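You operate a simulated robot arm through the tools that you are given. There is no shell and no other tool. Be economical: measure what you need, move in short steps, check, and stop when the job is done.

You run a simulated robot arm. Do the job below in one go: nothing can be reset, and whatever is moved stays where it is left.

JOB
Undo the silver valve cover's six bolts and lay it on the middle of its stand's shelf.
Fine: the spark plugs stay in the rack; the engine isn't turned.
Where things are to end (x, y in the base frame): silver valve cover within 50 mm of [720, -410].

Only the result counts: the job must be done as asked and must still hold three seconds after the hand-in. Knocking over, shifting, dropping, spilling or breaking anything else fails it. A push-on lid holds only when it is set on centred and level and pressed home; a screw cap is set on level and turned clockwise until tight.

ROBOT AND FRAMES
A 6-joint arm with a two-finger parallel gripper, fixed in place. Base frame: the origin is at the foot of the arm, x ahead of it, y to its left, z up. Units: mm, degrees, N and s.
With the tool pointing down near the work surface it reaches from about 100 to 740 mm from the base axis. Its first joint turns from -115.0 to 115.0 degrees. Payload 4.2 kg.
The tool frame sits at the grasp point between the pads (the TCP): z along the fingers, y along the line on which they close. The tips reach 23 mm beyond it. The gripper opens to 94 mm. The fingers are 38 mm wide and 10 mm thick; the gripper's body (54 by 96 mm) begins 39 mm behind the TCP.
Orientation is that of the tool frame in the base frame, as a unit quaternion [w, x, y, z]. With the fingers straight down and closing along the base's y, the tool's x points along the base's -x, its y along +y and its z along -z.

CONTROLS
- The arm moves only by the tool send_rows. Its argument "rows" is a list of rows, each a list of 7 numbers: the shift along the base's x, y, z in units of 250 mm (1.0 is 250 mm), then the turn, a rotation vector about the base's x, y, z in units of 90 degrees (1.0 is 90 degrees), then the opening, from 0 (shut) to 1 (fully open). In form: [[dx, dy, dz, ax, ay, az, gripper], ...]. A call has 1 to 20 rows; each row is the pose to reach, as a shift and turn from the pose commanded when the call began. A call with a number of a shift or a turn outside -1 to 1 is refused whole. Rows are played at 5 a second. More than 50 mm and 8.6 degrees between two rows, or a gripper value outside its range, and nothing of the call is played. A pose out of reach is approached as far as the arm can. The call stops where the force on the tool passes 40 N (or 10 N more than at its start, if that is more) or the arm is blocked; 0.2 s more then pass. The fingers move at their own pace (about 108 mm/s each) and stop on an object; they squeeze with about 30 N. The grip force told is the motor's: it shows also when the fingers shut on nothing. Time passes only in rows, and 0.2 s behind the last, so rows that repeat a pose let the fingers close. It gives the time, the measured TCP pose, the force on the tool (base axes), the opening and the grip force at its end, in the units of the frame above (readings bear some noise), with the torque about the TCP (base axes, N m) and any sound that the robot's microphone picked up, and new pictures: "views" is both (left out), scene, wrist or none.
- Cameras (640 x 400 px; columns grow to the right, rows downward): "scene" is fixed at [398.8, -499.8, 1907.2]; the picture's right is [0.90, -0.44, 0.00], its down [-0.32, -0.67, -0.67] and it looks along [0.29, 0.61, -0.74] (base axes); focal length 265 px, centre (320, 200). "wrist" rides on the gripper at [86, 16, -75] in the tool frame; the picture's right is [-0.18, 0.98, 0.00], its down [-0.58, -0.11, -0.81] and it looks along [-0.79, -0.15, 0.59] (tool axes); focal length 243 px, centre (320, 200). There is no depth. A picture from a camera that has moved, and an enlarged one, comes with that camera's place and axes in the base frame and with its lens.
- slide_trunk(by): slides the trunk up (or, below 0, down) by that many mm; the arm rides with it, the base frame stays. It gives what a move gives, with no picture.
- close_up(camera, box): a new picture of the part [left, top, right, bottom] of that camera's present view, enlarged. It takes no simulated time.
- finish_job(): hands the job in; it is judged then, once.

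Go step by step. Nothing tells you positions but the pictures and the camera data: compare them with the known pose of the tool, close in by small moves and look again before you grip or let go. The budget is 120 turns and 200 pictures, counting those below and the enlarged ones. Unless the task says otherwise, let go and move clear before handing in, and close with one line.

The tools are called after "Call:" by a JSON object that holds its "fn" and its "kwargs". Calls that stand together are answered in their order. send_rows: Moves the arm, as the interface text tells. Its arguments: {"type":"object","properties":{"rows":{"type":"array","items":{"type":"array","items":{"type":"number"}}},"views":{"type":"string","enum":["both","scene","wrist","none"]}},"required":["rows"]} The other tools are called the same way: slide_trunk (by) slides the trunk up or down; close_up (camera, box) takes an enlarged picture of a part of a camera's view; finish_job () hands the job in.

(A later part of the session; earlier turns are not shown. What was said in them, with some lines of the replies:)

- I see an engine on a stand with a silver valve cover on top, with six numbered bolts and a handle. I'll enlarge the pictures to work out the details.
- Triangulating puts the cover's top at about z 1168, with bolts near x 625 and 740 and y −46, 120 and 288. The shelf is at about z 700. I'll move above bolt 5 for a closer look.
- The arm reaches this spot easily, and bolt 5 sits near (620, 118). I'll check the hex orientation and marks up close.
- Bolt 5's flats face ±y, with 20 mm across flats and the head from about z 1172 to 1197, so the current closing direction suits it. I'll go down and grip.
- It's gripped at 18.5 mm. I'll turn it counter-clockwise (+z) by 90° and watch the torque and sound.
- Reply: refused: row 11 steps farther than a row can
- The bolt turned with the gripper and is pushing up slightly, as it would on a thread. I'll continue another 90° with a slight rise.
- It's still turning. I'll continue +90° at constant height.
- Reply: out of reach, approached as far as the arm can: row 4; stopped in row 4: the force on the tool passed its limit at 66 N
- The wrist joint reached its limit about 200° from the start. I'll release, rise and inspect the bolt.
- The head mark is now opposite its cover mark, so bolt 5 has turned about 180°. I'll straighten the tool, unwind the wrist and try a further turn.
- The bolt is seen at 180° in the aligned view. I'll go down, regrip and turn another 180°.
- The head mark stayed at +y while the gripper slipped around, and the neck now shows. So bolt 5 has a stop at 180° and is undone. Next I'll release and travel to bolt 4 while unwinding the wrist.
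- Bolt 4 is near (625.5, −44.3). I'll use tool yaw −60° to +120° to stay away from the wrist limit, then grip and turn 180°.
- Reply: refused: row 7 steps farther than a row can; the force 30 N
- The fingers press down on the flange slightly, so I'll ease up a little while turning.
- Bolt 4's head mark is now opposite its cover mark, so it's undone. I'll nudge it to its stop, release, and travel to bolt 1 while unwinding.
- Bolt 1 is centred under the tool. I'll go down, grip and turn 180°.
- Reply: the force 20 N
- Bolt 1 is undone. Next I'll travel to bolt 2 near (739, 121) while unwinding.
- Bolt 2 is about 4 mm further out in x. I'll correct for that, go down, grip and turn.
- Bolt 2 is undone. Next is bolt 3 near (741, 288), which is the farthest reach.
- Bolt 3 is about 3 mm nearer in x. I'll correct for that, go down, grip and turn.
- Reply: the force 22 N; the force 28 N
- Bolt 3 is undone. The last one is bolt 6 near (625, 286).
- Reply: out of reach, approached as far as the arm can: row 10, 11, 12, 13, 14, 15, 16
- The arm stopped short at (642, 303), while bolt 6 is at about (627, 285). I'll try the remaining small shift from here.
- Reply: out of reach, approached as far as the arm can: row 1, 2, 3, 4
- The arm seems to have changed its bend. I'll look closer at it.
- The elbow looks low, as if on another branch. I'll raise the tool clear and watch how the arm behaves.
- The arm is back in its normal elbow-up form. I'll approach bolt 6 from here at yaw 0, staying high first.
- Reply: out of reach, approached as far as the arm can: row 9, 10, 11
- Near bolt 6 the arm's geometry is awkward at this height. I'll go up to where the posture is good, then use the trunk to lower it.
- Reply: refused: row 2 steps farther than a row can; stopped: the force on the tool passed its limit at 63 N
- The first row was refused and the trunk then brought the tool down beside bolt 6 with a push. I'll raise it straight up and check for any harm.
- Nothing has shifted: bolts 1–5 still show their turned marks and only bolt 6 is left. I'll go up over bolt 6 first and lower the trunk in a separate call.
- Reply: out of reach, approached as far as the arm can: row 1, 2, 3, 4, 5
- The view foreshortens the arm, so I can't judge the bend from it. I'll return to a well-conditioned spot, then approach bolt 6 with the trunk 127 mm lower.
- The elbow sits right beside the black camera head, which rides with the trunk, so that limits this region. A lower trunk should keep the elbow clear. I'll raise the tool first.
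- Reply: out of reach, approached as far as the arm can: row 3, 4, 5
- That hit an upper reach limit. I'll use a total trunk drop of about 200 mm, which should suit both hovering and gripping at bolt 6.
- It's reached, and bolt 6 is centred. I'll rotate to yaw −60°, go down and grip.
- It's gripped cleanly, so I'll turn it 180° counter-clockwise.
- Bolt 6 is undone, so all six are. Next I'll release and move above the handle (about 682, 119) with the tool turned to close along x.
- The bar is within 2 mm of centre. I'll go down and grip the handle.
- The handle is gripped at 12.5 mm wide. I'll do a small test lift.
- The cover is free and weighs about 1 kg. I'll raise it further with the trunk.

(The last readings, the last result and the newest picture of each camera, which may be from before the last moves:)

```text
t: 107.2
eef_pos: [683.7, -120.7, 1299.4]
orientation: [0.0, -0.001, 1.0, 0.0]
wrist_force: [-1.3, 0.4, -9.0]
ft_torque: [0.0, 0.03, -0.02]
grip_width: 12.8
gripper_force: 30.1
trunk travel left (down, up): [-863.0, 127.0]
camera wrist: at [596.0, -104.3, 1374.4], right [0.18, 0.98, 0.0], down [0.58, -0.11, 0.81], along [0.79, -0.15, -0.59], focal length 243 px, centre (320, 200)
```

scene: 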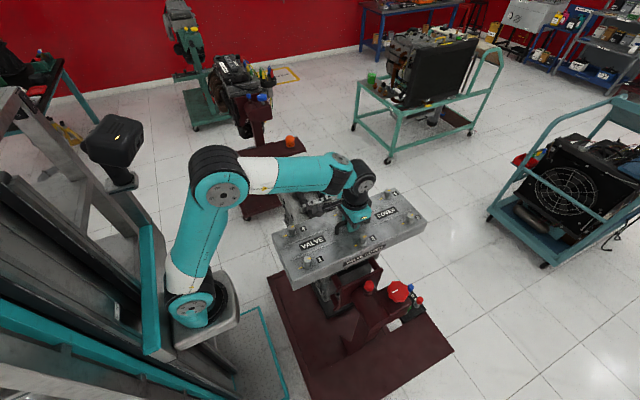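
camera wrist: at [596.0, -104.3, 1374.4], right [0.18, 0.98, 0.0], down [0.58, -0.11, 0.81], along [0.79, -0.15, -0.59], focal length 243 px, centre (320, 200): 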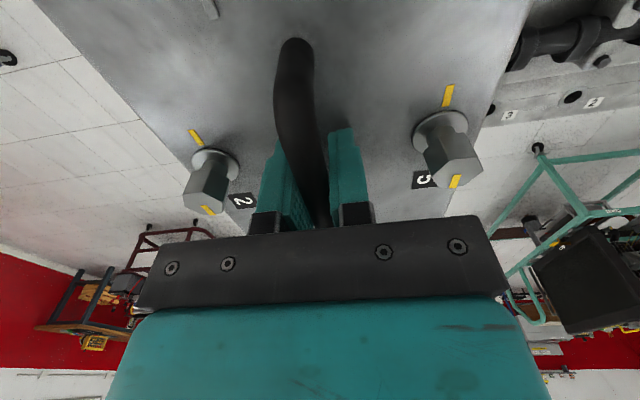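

The cover is turned with its length along x. I'll carry it on toward the shelf at (708, −430), leaving room past the knob block, whose front is near y −327.

Call:
{"fn": "send_rows", "kwargs": {"rows": [[0.01, -0.12, 0, 0, 0, 0, 0], [0.02, -0.24, 0, 0, 0, 0, 0], [0.03, -0.36, 0, 0, 0, 0, 0], [0.04, -0.48, 0, 0, 0, 0, 0], [0.05, -0.6, 0, 0, 0, 0, 0], [0.06, -0.72, -0.03, 0, 0, 0, 0], [0.07, -0.84, -0.06, 0, 0, 0, 0], [0.08, -0.96, -0.09, 0, 0, 0, 0], [0.08, -0.96, -0.09, 0, 0, 0, 0]], "views": "none"}}

Call:
{"fn": "send_rows", "kwargs": {"rows": [[0.01, -0.1, -0.02, 0, 0, 0, 0], [0.014, -0.2, -0.03, 0, 0, 0, 0], [0.018, -0.277, -0.04, 0, 0, 0, 0], [0.018, -0.277, -0.04, 0, 0, 0, 0]], "views": "both"}}

Call:
{"fn": "close_up", "kwargs": {"camera": "scene", "box": [240, 150, 560, 400]}}

```text
t: 109.2
eef_pos: [705.3, -362.3, 1277.3]
orientation: [0.001, -0.001, 1.0, 0.002]
wrist_force: [0.8, -0.9, -9.8]
ft_torque: [0.02, 0.02, -0.01]
grip_width: 12.6
gripper_force: 30.1
trunk travel left (down, up): [-863.0, 127.0]
```

```text
t: 110.2
eef_pos: [707.4, -429.8, 1265.4]
orientation: [0.001, -0.001, 1.0, 0.001]
wrist_force: [-0.5, 0.5, -9.0]
ft_torque: [-0.05, -0.01, 0.01]
grip_width: 12.5
gripper_force: 29.9
trunk travel left (down, up): [-863.0, 127.0]
camera wrist: at [620.3, -415.3, 1340.5], right [0.18, 0.98, 0.0], down [0.58, -0.11, 0.81], along [0.79, -0.15, -0.59], focal length 243 px, centre (320, 200)
```

scene: 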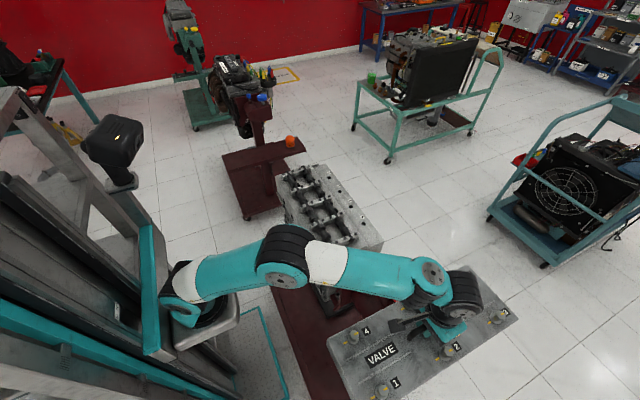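
wrist: 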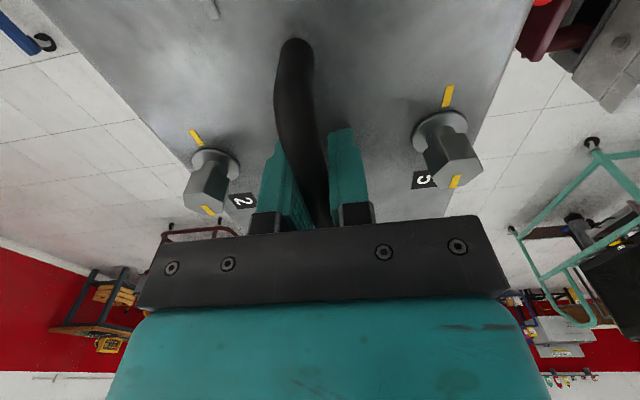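

```text
1.60 times, centred on (400, 275) of scene
camera zoom: at [398.8, -499.8, 1907.2], right [0.9, -0.44, 0.0], down [-0.32, -0.67, -0.67], along [0.29, 0.61, -0.74], focal length 424 px, centre (192, 80)
```

zoom: 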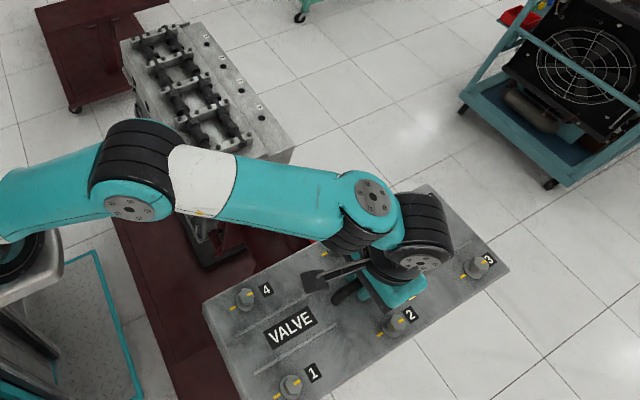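

The arm reaches here. I'll nudge to x 700 for more wrist clearance from the knob block, then lower with the trunk in stages.

Call:
{"fn": "send_rows", "kwargs": {"rows": [[-0.015, 0, 0, 0, 0, 0, 0], [-0.03, 0, 0, 0, 0, 0, 0], [-0.03, 0, 0, 0, 0, 0, 0]], "views": "none"}}

Call:
{"fn": "slide_trunk", "kwargs": {"by": -200}}

Call:
{"fn": "close_up", "kwargs": {"camera": "scene", "box": [240, 200, 480, 400]}}

Call:
{"fn": "close_up", "kwargs": {"camera": "wrist", "box": [0, 0, 640, 400]}}

```text
t: 111.0
eef_pos: [701.6, -430.6, 1267.6]
orientation: [0.001, -0.001, 1.0, 0.002]
wrist_force: [0.1, 1.0, -9.3]
ft_torque: [0.01, 0.0, 0.04]
grip_width: 12.5
gripper_force: 29.9
trunk travel left (down, up): [-863.0, 127.0]
```

```text
t: 113.2
eef_pos: [701.1, -429.9, 1067.6]
orientation: [0.001, -0.001, 1.0, 0.002]
wrist_force: [-0.7, -0.2, -10.0]
ft_torque: [0.01, 0.04, -0.02]
grip_width: 12.5
gripper_force: 30.3
trunk travel left (down, up): [-663.0, 327.0]
```

```text
2.00 times, centred on (360, 300) of scene
camera zoom: at [398.8, -499.8, 1907.2], right [0.9, -0.44, 0.0], down [-0.32, -0.67, -0.67], along [0.29, 0.61, -0.74], focal length 530 px, centre (240, 0)
```

zoom: 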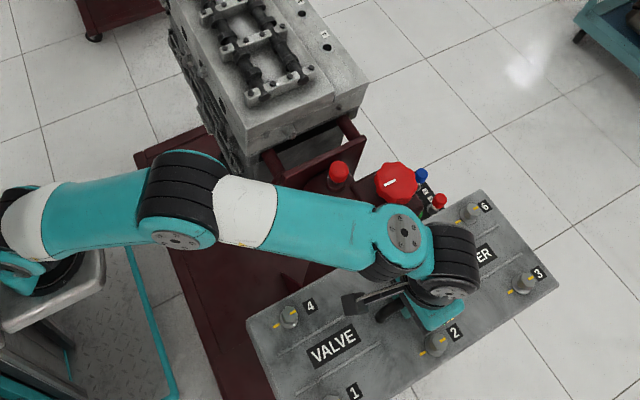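

```text
1.00 times, centred on (320, 200) of wrist (not enlarged: the box is as wide or as high as the picture)
camera zoom: at [613.1, -414.3, 1141.5], right [0.18, 0.98, 0.0], down [0.58, -0.11, 0.81], along [0.79, -0.15, -0.59], focal length 243 px, centre (320, 200)
```

zoom: 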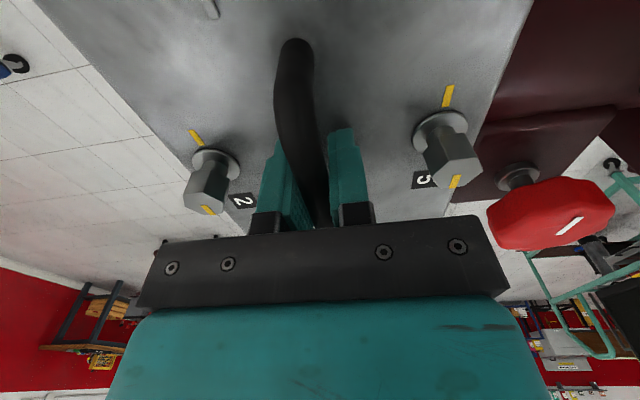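

The cover edge is about 20 mm clear of the column. I'll lower another 110 mm and check how the wrist joint sits relative to the knob and column.

Call:
{"fn": "slide_trunk", "kwargs": {"by": -110}}

Call:
{"fn": "close_up", "kwargs": {"camera": "scene", "box": [300, 240, 460, 360]}}

Call:
{"fn": "close_up", "kwargs": {"camera": "scene", "box": [140, 150, 480, 400]}}

Call:
{"fn": "close_up", "kwargs": {"camera": "wrist", "box": [320, 0, 640, 200]}}

```text
t: 114.6
eef_pos: [699.6, -430.1, 955.7]
orientation: [0.001, -0.001, 1.0, 0.001]
wrist_force: [-0.3, 0.7, -9.5]
ft_torque: [-0.01, -0.01, 0.0]
grip_width: 12.8
gripper_force: 30.5
trunk travel left (down, up): [-553.0, 437.0]
```

```text
3.33 times, centred on (380, 300) of scene
camera zoom: at [398.8, -499.8, 1907.2], right [0.9, -0.44, 0.0], down [-0.32, -0.67, -0.67], along [0.29, 0.61, -0.74], focal length 883 px, centre (120, -133)
```

zoom: 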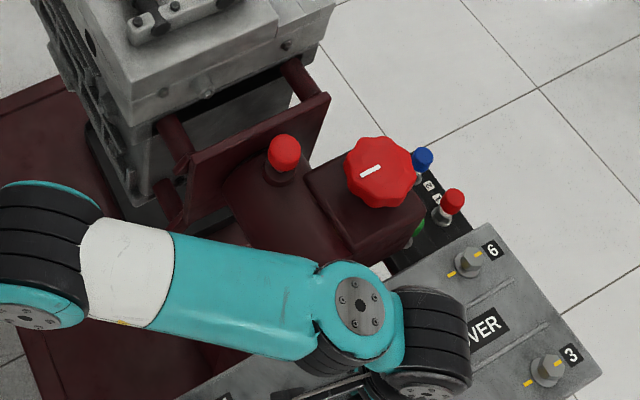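

```text
1.60 times, centred on (310, 275) of scene
camera zoom: at [398.8, -499.8, 1907.2], right [0.9, -0.44, 0.0], down [-0.32, -0.67, -0.67], along [0.29, 0.61, -0.74], focal length 424 px, centre (336, 80)
```

zoom: 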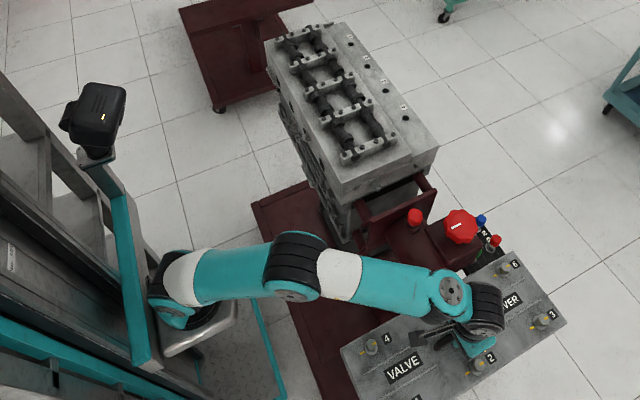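

```text
2.00 times, centred on (480, 100) of wrist
camera zoom: at [613.0, -414.3, 1031.5], right [0.18, 0.98, 0.0], down [0.58, -0.11, 0.81], along [0.79, -0.15, -0.59], focal length 485 px, centre (0, 400)
```

zoom: 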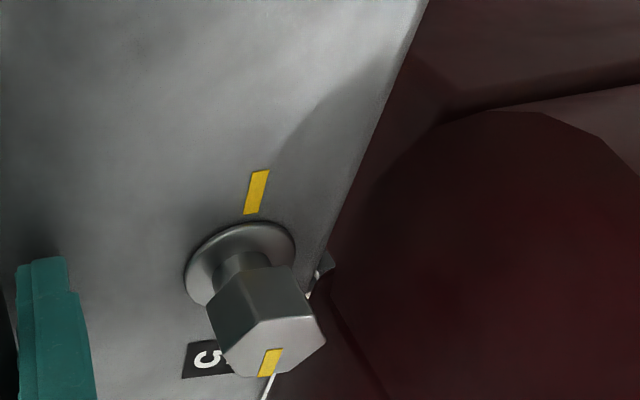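

Clearance looks like 10–20 mm, so I'll shift the cover 10 mm further out (y −440, still within tolerance) and keep lowering.

Call:
{"fn": "send_rows", "kwargs": {"rows": [[0.01, -0.02, 0, 0, 0, 0, 0], [0.02, -0.04, 0, 0, 0, 0, 0], [0.02, -0.04, 0, 0, 0, 0, 0]], "views": "none"}}

Call:
{"fn": "slide_trunk", "kwargs": {"by": -70}}

Call:
{"fn": "close_up", "kwargs": {"camera": "scene", "box": [300, 240, 460, 360]}}

Call:
{"fn": "close_up", "kwargs": {"camera": "wrist", "box": [320, 0, 640, 200]}}

```text
t: 115.4
eef_pos: [706.9, -441.3, 955.4]
orientation: [0.0, -0.001, 1.0, 0.001]
wrist_force: [0.4, 1.1, -9.7]
ft_torque: [-0.04, 0.03, -0.02]
grip_width: 12.6
gripper_force: 29.7
trunk travel left (down, up): [-553.0, 437.0]
```

```text
t: 116.5
eef_pos: [705.9, -440.4, 887.4]
orientation: [0.001, -0.002, 1.0, 0.0]
wrist_force: [0.9, -0.8, -9.6]
ft_torque: [-0.01, 0.05, 0.04]
grip_width: 12.7
gripper_force: 29.8
trunk travel left (down, up): [-483.0, 507.0]
```

```text
3.33 times, centred on (380, 300) of scene
camera zoom: at [398.8, -499.8, 1907.2], right [0.9, -0.44, 0.0], down [-0.32, -0.67, -0.67], along [0.29, 0.61, -0.74], focal length 883 px, centre (120, -133)
```

zoom: 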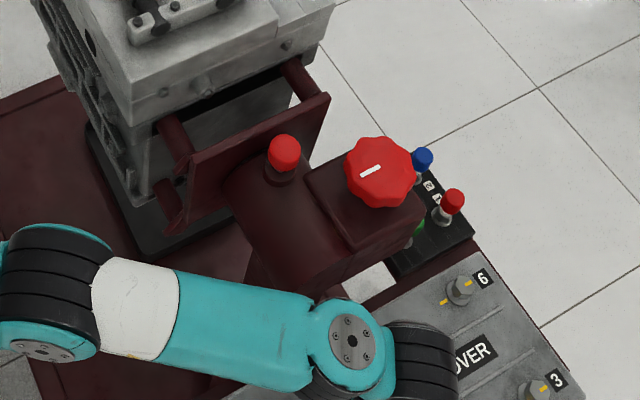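

```text
2.00 times, centred on (480, 100) of wrist
camera zoom: at [618.2, -424.3, 961.0], right [0.18, 0.98, 0.0], down [0.58, -0.11, 0.81], along [0.79, -0.15, -0.59], focal length 485 px, centre (0, 400)
```

zoom: 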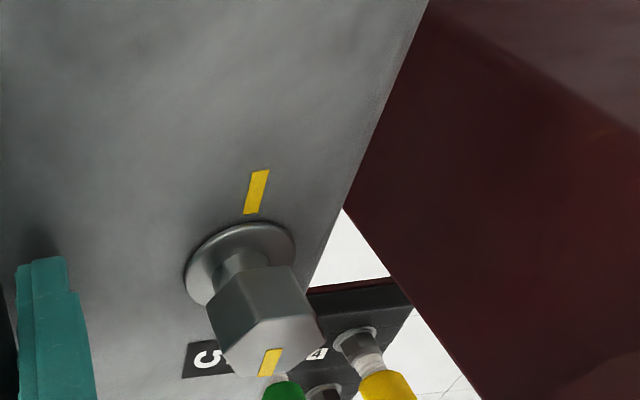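

The column and rack are both clear of the cover. I'll lower further.

Call:
{"fn": "slide_trunk", "kwargs": {"by": -55}}

Call:
{"fn": "close_up", "kwargs": {"camera": "scene", "box": [300, 250, 460, 400]}}

Call:
{"fn": "close_up", "kwargs": {"camera": "wrist", "box": [0, 0, 640, 400]}}

```text
t: 117.5
eef_pos: [704.5, -441.2, 830.1]
orientation: [0.001, -0.001, 1.0, 0.001]
wrist_force: [0.4, 1.1, -10.0]
ft_torque: [0.02, 0.01, -0.01]
grip_width: 12.5
gripper_force: 30.1
trunk travel left (down, up): [-428.0, 562.0]
```

```text
2.67 times, centred on (380, 325) of scene
camera zoom: at [398.8, -499.8, 1907.2], right [0.9, -0.44, 0.0], down [-0.32, -0.67, -0.67], along [0.29, 0.61, -0.74], focal length 707 px, centre (160, -133)
```

zoom: 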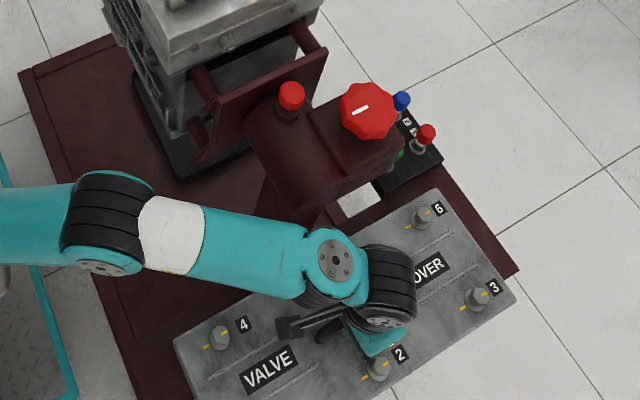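

```text
1.00 times, centred on (320, 200) of wrist (not enlarged: the box is as wide or as high as the picture)
camera zoom: at [618.2, -424.3, 906.0], right [0.18, 0.98, 0.0], down [0.58, -0.11, 0.81], along [0.79, -0.15, -0.59], focal length 243 px, centre (320, 200)
```

zoom: 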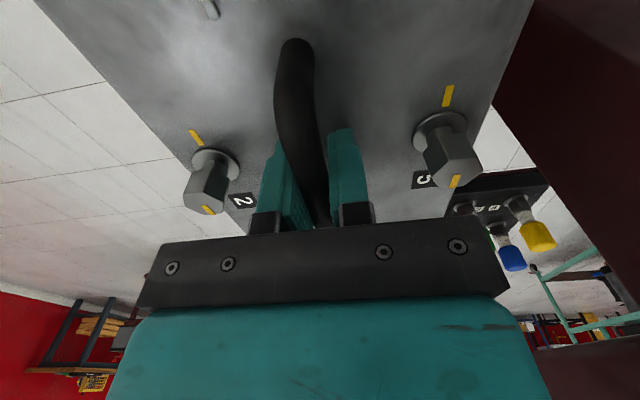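

I'm above the shelf with everything clear. Now I'll lower gently with the arm until contact.

Call:
{"fn": "send_rows", "kwargs": {"rows": [[0, 0, -0.02, 0, 0, 0, 0], [0, 0, -0.04, 0, 0, 0, 0], [0, 0, -0.06, 0, 0, 0, 0], [0, 0, -0.08, 0, 0, 0, 0], [0, 0, -0.08, 0, 0, 0, 0]], "views": "scene"}}

```text
t: 118.7
eef_pos: [706.4, -441.9, 810.9]
orientation: [0.001, -0.001, 1.0, 0.001]
wrist_force: [-0.6, 1.1, -9.9]
ft_torque: [0.02, 0.0, 0.02]
grip_width: 12.7
gripper_force: 30.5
trunk travel left (down, up): [-428.0, 562.0]
```

scene: 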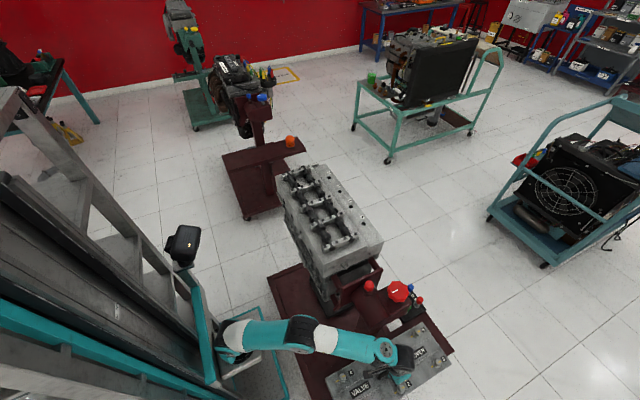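

Call:
{"fn": "send_rows", "kwargs": {"rows": [[0, 0, -0.01, 0, 0, 0, 0], [0, 0, -0.02, 0, 0, 0, 0], [0, 0, -0.03, 0, 0, 0, 0], [0, 0, -0.04, 0, 0, 0, 0], [0, 0, -0.05, 0, 0, 0, 0], [0, 0, -0.06, 0, 0, 0, 0], [0, 0, -0.07, 0, 0, 0, 0], [0, 0, -0.08, 0, 0, 0, 0]], "views": "scene"}}

Call:
{"fn": "close_up", "kwargs": {"camera": "scene", "box": [300, 250, 460, 400]}}

```text
t: 120.5
eef_pos: [705.8, -440.4, 790.3]
orientation: [0.0, 0.0, 1.0, 0.001]
wrist_force: [0.2, -0.1, -9.8]
ft_torque: [0.02, 0.02, -0.01]
grip_width: 12.6
gripper_force: 29.5
trunk travel left (down, up): [-428.0, 562.0]
```

scene: 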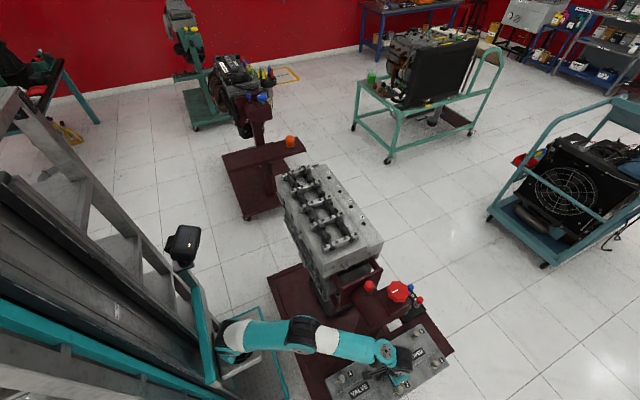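

```text
2.67 times, centred on (380, 325) of scene
camera zoom: at [398.8, -499.8, 1907.2], right [0.9, -0.44, 0.0], down [-0.32, -0.67, -0.67], along [0.29, 0.61, -0.74], focal length 707 px, centre (160, -133)
```

zoom: 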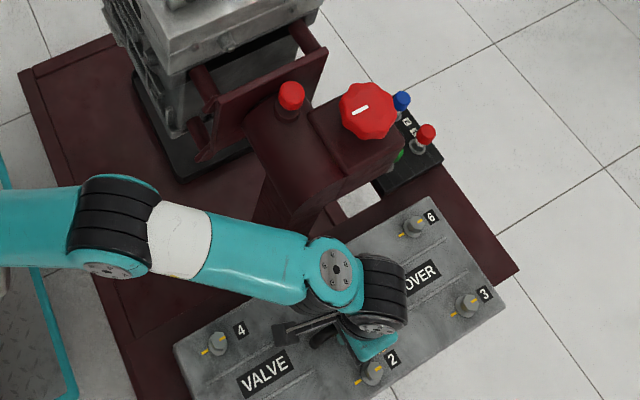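

There's no contact yet, so I'll continue down in 2.5 mm steps.

Call:
{"fn": "send_rows", "kwargs": {"rows": [[0, 0, -0.01, 0, 0, 0, 0], [0, 0, -0.02, 0, 0, 0, 0], [0, 0, -0.03, 0, 0, 0, 0], [0, 0, -0.04, 0, 0, 0, 0], [0, 0, -0.05, 0, 0, 0, 0], [0, 0, -0.06, 0, 0, 0, 0], [0, 0, -0.07, 0, 0, 0, 0], [0, 0, -0.08, 0, 0, 0, 0]], "views": "none"}}

Call:
{"fn": "close_up", "kwargs": {"camera": "scene", "box": [300, 250, 460, 400]}}

```text
t: 122.4
eef_pos: [706.8, -439.5, 777.6]
orientation: [0.005, -0.001, 1.0, -0.003]
wrist_force: [-3.3, -1.8, 13.1]
ft_torque: [0.32, 1.39, 0.18]
grip_width: 12.7
gripper_force: 29.5
trunk travel left (down, up): [-428.0, 562.0]
stopped in row 8: the force on the tool passed its limit at 42 N (the readings are from after the stop); the commanded pose is now the measured one
```

```text
2.67 times, centred on (380, 325) of scene
camera zoom: at [398.8, -499.8, 1907.2], right [0.9, -0.44, 0.0], down [-0.32, -0.67, -0.67], along [0.29, 0.61, -0.74], focal length 707 px, centre (160, -133)
```

zoom: 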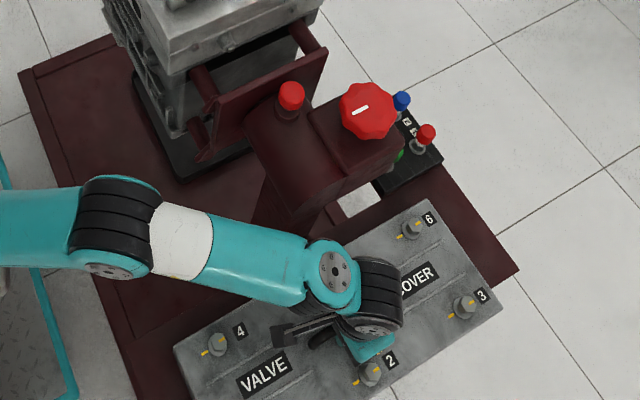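

Contact with the shelf is at TCP z 777. I'll open and check that the cover sits still.

Call:
{"fn": "send_rows", "kwargs": {"rows": [[0, 0, 0.004, 0, 0, 0, 0], [0, 0, 0.004, 0, 0, 0, 0.2], [0, 0, 0.004, 0, 0, 0, 0.5], [0, 0, 0.004, 0, 0, 0, 0.5], [0, 0, 0.004, 0, 0, 0, 0.5]], "views": "both"}}

```text
t: 123.6
eef_pos: [706.6, -440.6, 777.7]
orientation: [0.005, -0.001, 1.0, -0.003]
wrist_force: [5.5, -4.7, 18.2]
ft_torque: [0.38, 0.23, -0.03]
grip_width: 44.9
gripper_force: 0.0
trunk travel left (down, up): [-428.0, 562.0]
camera wrist: at [618.9, -423.2, 851.7], right [0.18, 0.98, 0.0], down [0.57, -0.1, 0.81], along [0.8, -0.15, -0.58], focal length 243 px, centre (320, 200)
```

scene: 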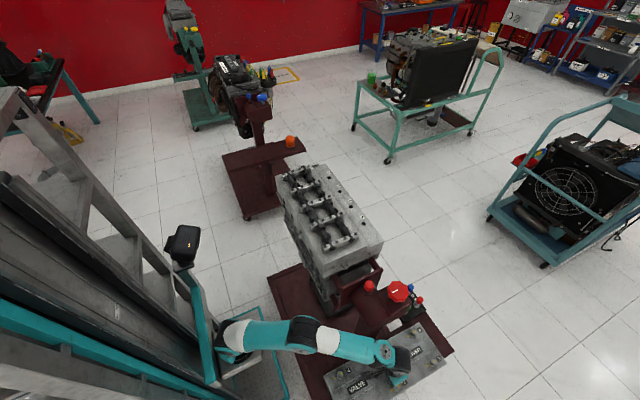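
wrist: 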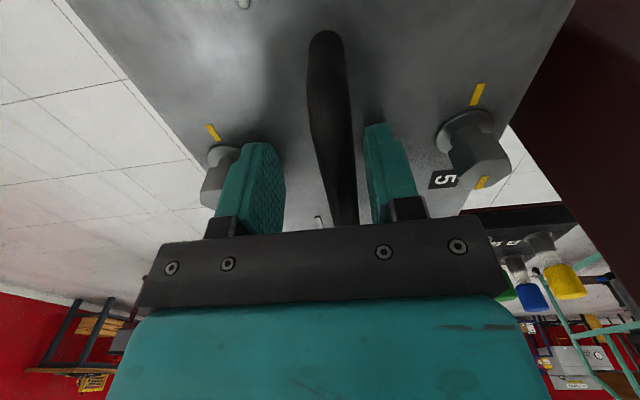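

The cover seems to have shifted a bit relative to the fingers, and there's still an upward force on the tool. I'll inspect before moving.

Call:
{"fn": "close_up", "kwargs": {"camera": "wrist", "box": [160, 60, 540, 250]}}

Call:
{"fn": "close_up", "kwargs": {"camera": "scene", "box": [310, 300, 460, 400]}}

```text
1.68 times, centred on (350, 155) of wrist
camera zoom: at [618.9, -423.2, 851.7], right [0.18, 0.98, 0.0], down [0.57, -0.1, 0.81], along [0.8, -0.15, -0.58], focal length 409 px, centre (270, 276)
```

zoom: 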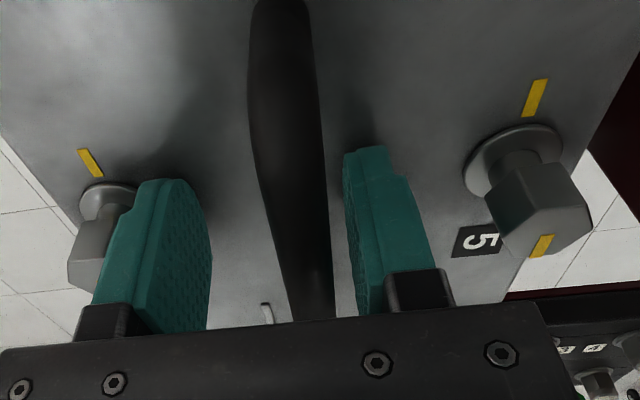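

```text
4.00 times, centred on (385, 350) of scene
camera zoom: at [398.8, -499.8, 1907.2], right [0.9, -0.44, 0.0], down [-0.32, -0.67, -0.67], along [0.29, 0.61, -0.74], focal length 1060 px, centre (60, -400)
```

zoom: 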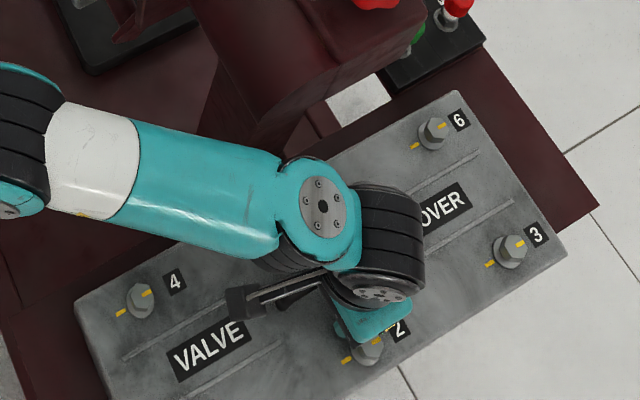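

The cover is tilted. The loosened bolt ends under its front row (y about −498) hang over the shelf's front edge at about −495, so it needs to sit nearer −415. Clearance to the column allows that, so I'll regrip and lift slightly.

Call:
{"fn": "send_rows", "kwargs": {"rows": [[0, 0, 0, 0, 0, 0, 0.2], [0, 0, 0, 0, 0, 0, 0], [0, 0, 0, 0, 0, 0, 0], [0, 0, 0, 0, 0, 0, 0], [0, 0, 0.02, 0, 0, 0, 0], [0, 0, 0.04, 0, 0, 0, 0], [0, 0, 0.06, 0, 0, 0, 0], [0, 0, 0.08, 0, 0, 0, 0], [0, 0, 0.1, 0, 0, 0, 0], [0, 0, 0.1, 0, 0, 0, 0]], "views": "wrist"}}

Call:
{"fn": "close_up", "kwargs": {"camera": "scene", "box": [310, 300, 460, 400]}}

```text
t: 125.8
eef_pos: [706.8, -440.3, 801.9]
orientation: [0.004, -0.001, 1.0, -0.002]
wrist_force: [-0.1, -0.4, -9.4]
ft_torque: [0.0, 0.02, 0.01]
grip_width: 12.7
gripper_force: 30.0
trunk travel left (down, up): [-428.0, 562.0]
camera wrist: at [618.8, -423.4, 875.9], right [0.18, 0.98, 0.0], down [0.57, -0.11, 0.81], along [0.8, -0.15, -0.58], focal length 243 px, centre (320, 200)
```

wrist: 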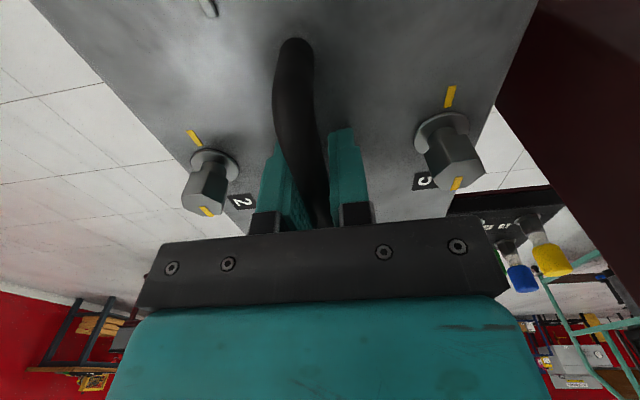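

```text
4.00 times, centred on (385, 350) of scene
camera zoom: at [398.8, -499.8, 1907.2], right [0.9, -0.44, 0.0], down [-0.32, -0.67, -0.67], along [0.29, 0.61, -0.74], focal length 1060 px, centre (60, -400)
```

zoom: 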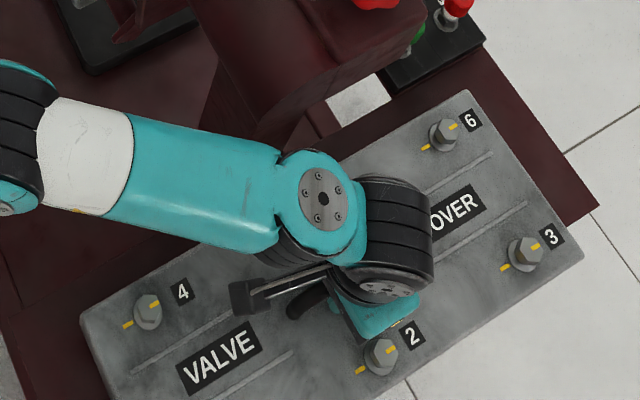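

It's regripped cleanly and hangs level. I'll move +y by 22 mm in small steps and straighten the small tilt.

Call:
{"fn": "send_rows", "kwargs": {"rows": [[0.002, 0.022, 0, 0.0025, 0.005, 0, 0], [0.004, 0.044, 0, 0.0025, 0.005, 0, 0], [0.006, 0.066, 0, 0.0025, 0.005, 0, 0], [0.008, 0.09, 0, 0.0025, 0.005, 0, 0], [0.008, 0.09, 0, 0.0025, 0.005, 0, 0]], "views": "wrist"}}

Call:
{"fn": "close_up", "kwargs": {"camera": "scene", "box": [310, 300, 460, 400]}}

```text
t: 127.0
eef_pos: [709.9, -417.9, 801.4]
orientation: [0.001, -0.001, 1.0, 0.001]
wrist_force: [-0.9, -0.1, -8.6]
ft_torque: [-0.01, -0.01, -0.01]
grip_width: 12.8
gripper_force: 29.6
trunk travel left (down, up): [-428.0, 562.0]
camera wrist: at [621.3, -401.9, 876.2], right [0.18, 0.98, 0.0], down [0.58, -0.11, 0.81], along [0.79, -0.15, -0.59], focal length 243 px, centre (320, 200)
```

wrist: 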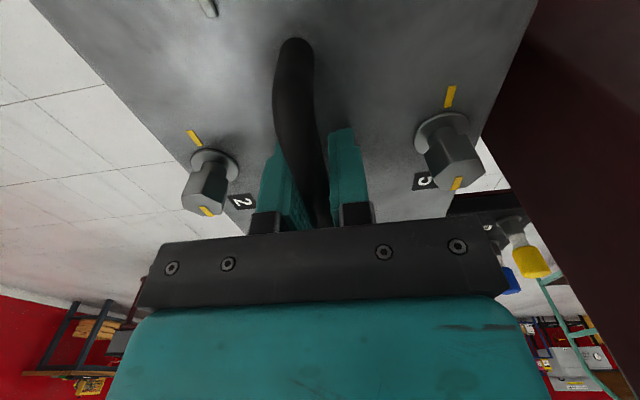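

```text
4.00 times, centred on (385, 350) of scene
camera zoom: at [398.8, -499.8, 1907.2], right [0.9, -0.44, 0.0], down [-0.32, -0.67, -0.67], along [0.29, 0.61, -0.74], focal length 1060 px, centre (60, -400)
```

zoom: 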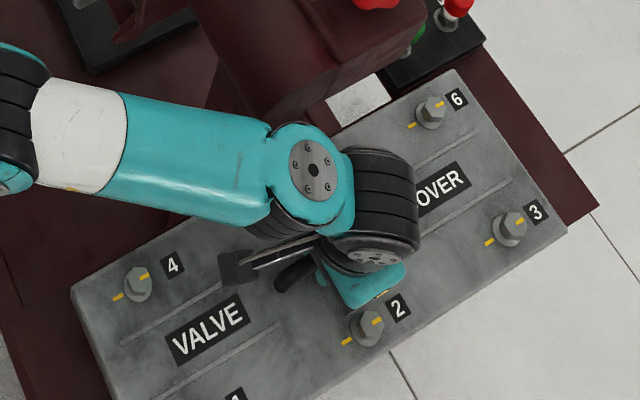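

It's free of contacts. Lowering gently.

Call:
{"fn": "send_rows", "kwargs": {"rows": [[0, 0, -0.02, 0, 0, 0, 0], [0, 0, -0.04, 0, 0, 0, 0], [0, 0, -0.055, 0, 0, 0, 0], [0, 0, -0.065, 0, 0, 0, 0], [0, 0, -0.073, 0, 0, 0, 0], [0, 0, -0.08, 0, 0, 0, 0], [0, 0, -0.087, 0, 0, 0, 0], [0, 0, -0.087, 0, 0, 0, 0]], "views": "none"}}

```text
t: 128.8
eef_pos: [709.5, -418.7, 778.9]
orientation: [0.0, -0.001, 1.0, 0.001]
wrist_force: [-0.2, 0.5, -9.9]
ft_torque: [0.01, -0.04, 0.01]
grip_width: 12.7
gripper_force: 30.3
trunk travel left (down, up): [-428.0, 562.0]
```

Call:
{"fn": "send_rows", "kwargs": {"rows": [[0, 0, -0.006, 0, 0, 0, 0], [0, 0, -0.012, 0, 0, 0, 0], [0, 0, -0.018, 0, 0, 0, 0], [0, 0, -0.024, 0, 0, 0, 0], [0, 0, -0.03, 0, 0, 0, 0], [0, 0, -0.036, 0, 0, 0, 0], [0, 0, -0.042, 0, 0, 0, 0], [0, 0, -0.048, 0, 0, 0, 0]], "views": "none"}}

```text
t: 130.2
eef_pos: [710.6, -418.4, 778.1]
orientation: [0.005, 0.0, 1.0, -0.002]
wrist_force: [-3.9, -4.5, 13.4]
ft_torque: [0.54, 1.32, 0.26]
grip_width: 12.9
gripper_force: 30.2
trunk travel left (down, up): [-428.0, 562.0]
stopped in row 6: the force on the tool passed its limit at 43 N (the readings are from after the stop); the commanded pose is now the measured one
```

Contact again at the same height. I'll open and see whether it sits level this time.

Call:
{"fn": "send_rows", "kwargs": {"rows": [[0, 0, 0.004, 0, 0.003, 0, 0], [0, 0, 0.004, 0, 0.005, 0, 0.2], [0, 0, 0.004, 0, 0.005, 0, 0.35], [0, 0, 0.004, 0, 0.005, 0, 0.35]], "views": "wrist"}}

Call:
{"fn": "close_up", "kwargs": {"camera": "scene", "box": [310, 300, 460, 400]}}

```text
t: 131.2
eef_pos: [709.9, -417.4, 778.6]
orientation: [0.001, -0.001, 1.0, -0.002]
wrist_force: [2.1, -2.7, 14.4]
ft_torque: [0.27, 0.18, -0.04]
grip_width: 31.8
gripper_force: 0.2
trunk travel left (down, up): [-428.0, 562.0]
camera wrist: at [622.9, -400.7, 852.3], right [0.18, 0.98, 0.0], down [0.58, -0.1, 0.81], along [0.79, -0.15, -0.59], focal length 243 px, centre (320, 200)
```

wrist: 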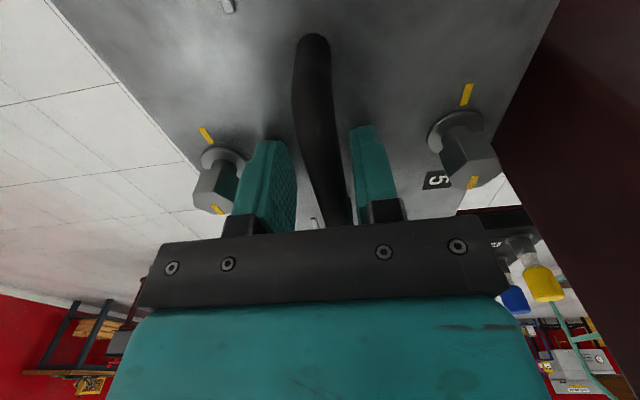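

```text
4.00 times, centred on (385, 350) of scene
camera zoom: at [398.8, -499.8, 1907.2], right [0.9, -0.44, 0.0], down [-0.32, -0.67, -0.67], along [0.29, 0.61, -0.74], focal length 1060 px, centre (60, -400)
```

zoom: 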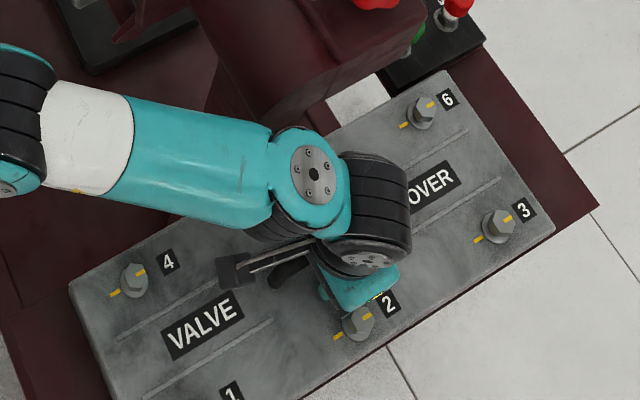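

The cover sits flat on the shelf. The remaining force is the fingertips resting on its top after the press slipped the bar a few mm. I'll rise straight up and look.

Call:
{"fn": "send_rows", "kwargs": {"rows": [[0, 0, 0.01, 0, 0, 0, 0.35], [0, 0, 0.03, 0, 0, 0, 0.35], [0, 0, 0.05, 0, 0, 0, 0.4], [0, 0, 0.1, 0, 0, 0, 0.5], [0, 0, 0.2, 0, 0, 0, 0.5], [0, 0, 0.32, 0, 0, 0, 0.5], [0, 0, 0.44, 0, 0, 0, 0.5]], "views": "both"}}

Call:
{"fn": "close_up", "kwargs": {"camera": "scene", "box": [310, 300, 460, 400]}}

```text
t: 132.8
eef_pos: [709.4, -419.9, 889.1]
orientation: [0.0, 0.0, 1.0, -0.002]
wrist_force: [-0.3, 0.0, -0.2]
ft_torque: [-0.01, 0.01, -0.01]
grip_width: 46.9
gripper_force: 0.0
trunk travel left (down, up): [-428.0, 562.0]
camera wrist: at [622.1, -402.7, 962.8], right [0.18, 0.98, 0.0], down [0.58, -0.1, 0.81], along [0.79, -0.15, -0.59], focal length 243 px, centre (320, 200)
```

scene: 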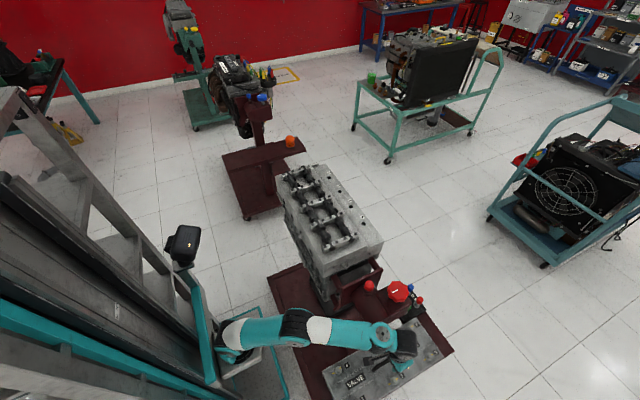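
wrist: 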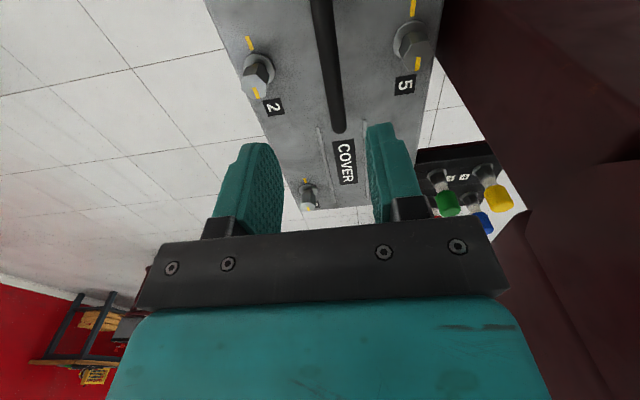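

```text
4.00 times, centred on (385, 350) of scene
camera zoom: at [398.8, -499.8, 1907.2], right [0.9, -0.44, 0.0], down [-0.32, -0.67, -0.67], along [0.29, 0.61, -0.74], focal length 1060 px, centre (60, -400)
```

zoom: 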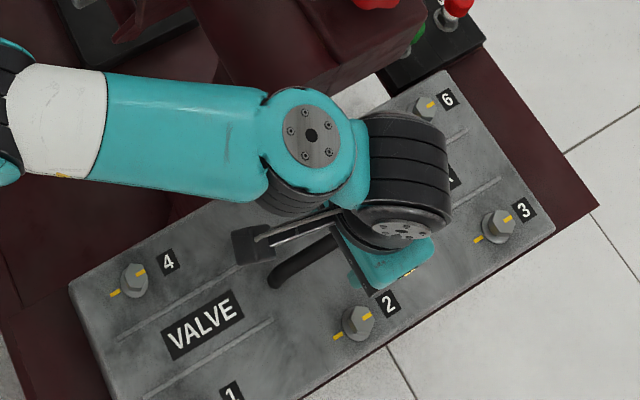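

The cover stayed put, centred at about (708, −411). I'll rise well clear with the trunk and do a final check.

Call:
{"fn": "slide_trunk", "kwargs": {"by": 300}}

Call:
{"fn": "close_up", "kwargs": {"camera": "scene", "box": [260, 240, 470, 400]}}

Call:
{"fn": "close_up", "kwargs": {"camera": "wrist", "box": [0, 0, 640, 400]}}

```text
t: 135.8
eef_pos: [710.0, -420.6, 1188.3]
orientation: [0.002, -0.001, 1.0, -0.003]
wrist_force: [-0.7, 0.5, 0.7]
ft_torque: [0.03, 0.0, 0.01]
grip_width: 47.1
gripper_force: 0.1
trunk travel left (down, up): [-728.0, 262.0]
```

```text
2.50 times, centred on (365, 320) of scene
camera zoom: at [398.8, -499.8, 1907.2], right [0.9, -0.44, 0.0], down [-0.32, -0.67, -0.67], along [0.29, 0.61, -0.74], focal length 662 px, centre (208, -100)
```

zoom: 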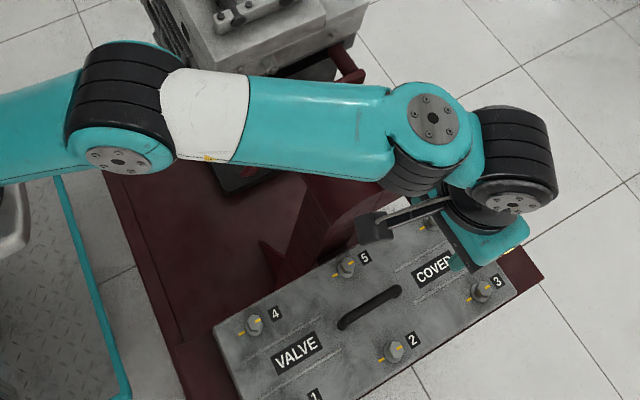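

```text
1.00 times, centred on (320, 200) of wrist (not enlarged: the box is as wide or as high as the picture)
camera zoom: at [622.1, -402.7, 1262.5], right [0.18, 0.98, 0.0], down [0.58, -0.1, 0.81], along [0.79, -0.15, -0.59], focal length 243 px, centre (320, 200)
```

zoom: 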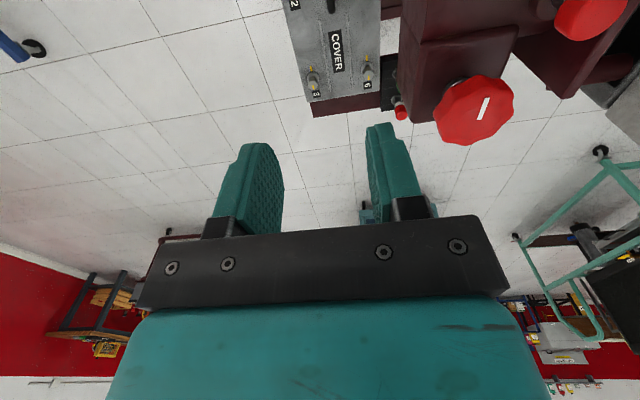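

The cover lies level on the shelf near (708, −411), the rack and knob are untouched, and the arm is clear, so I'm handing in.

Call:
{"fn": "finish_job", "kwargs": {}}

```text
The job is handed in.
```

All six bolts are undone and the silver valve cover lies level on its stand's shelf, centred at about (708, −411) by the wrist camera. That is within the 50 mm allowed.
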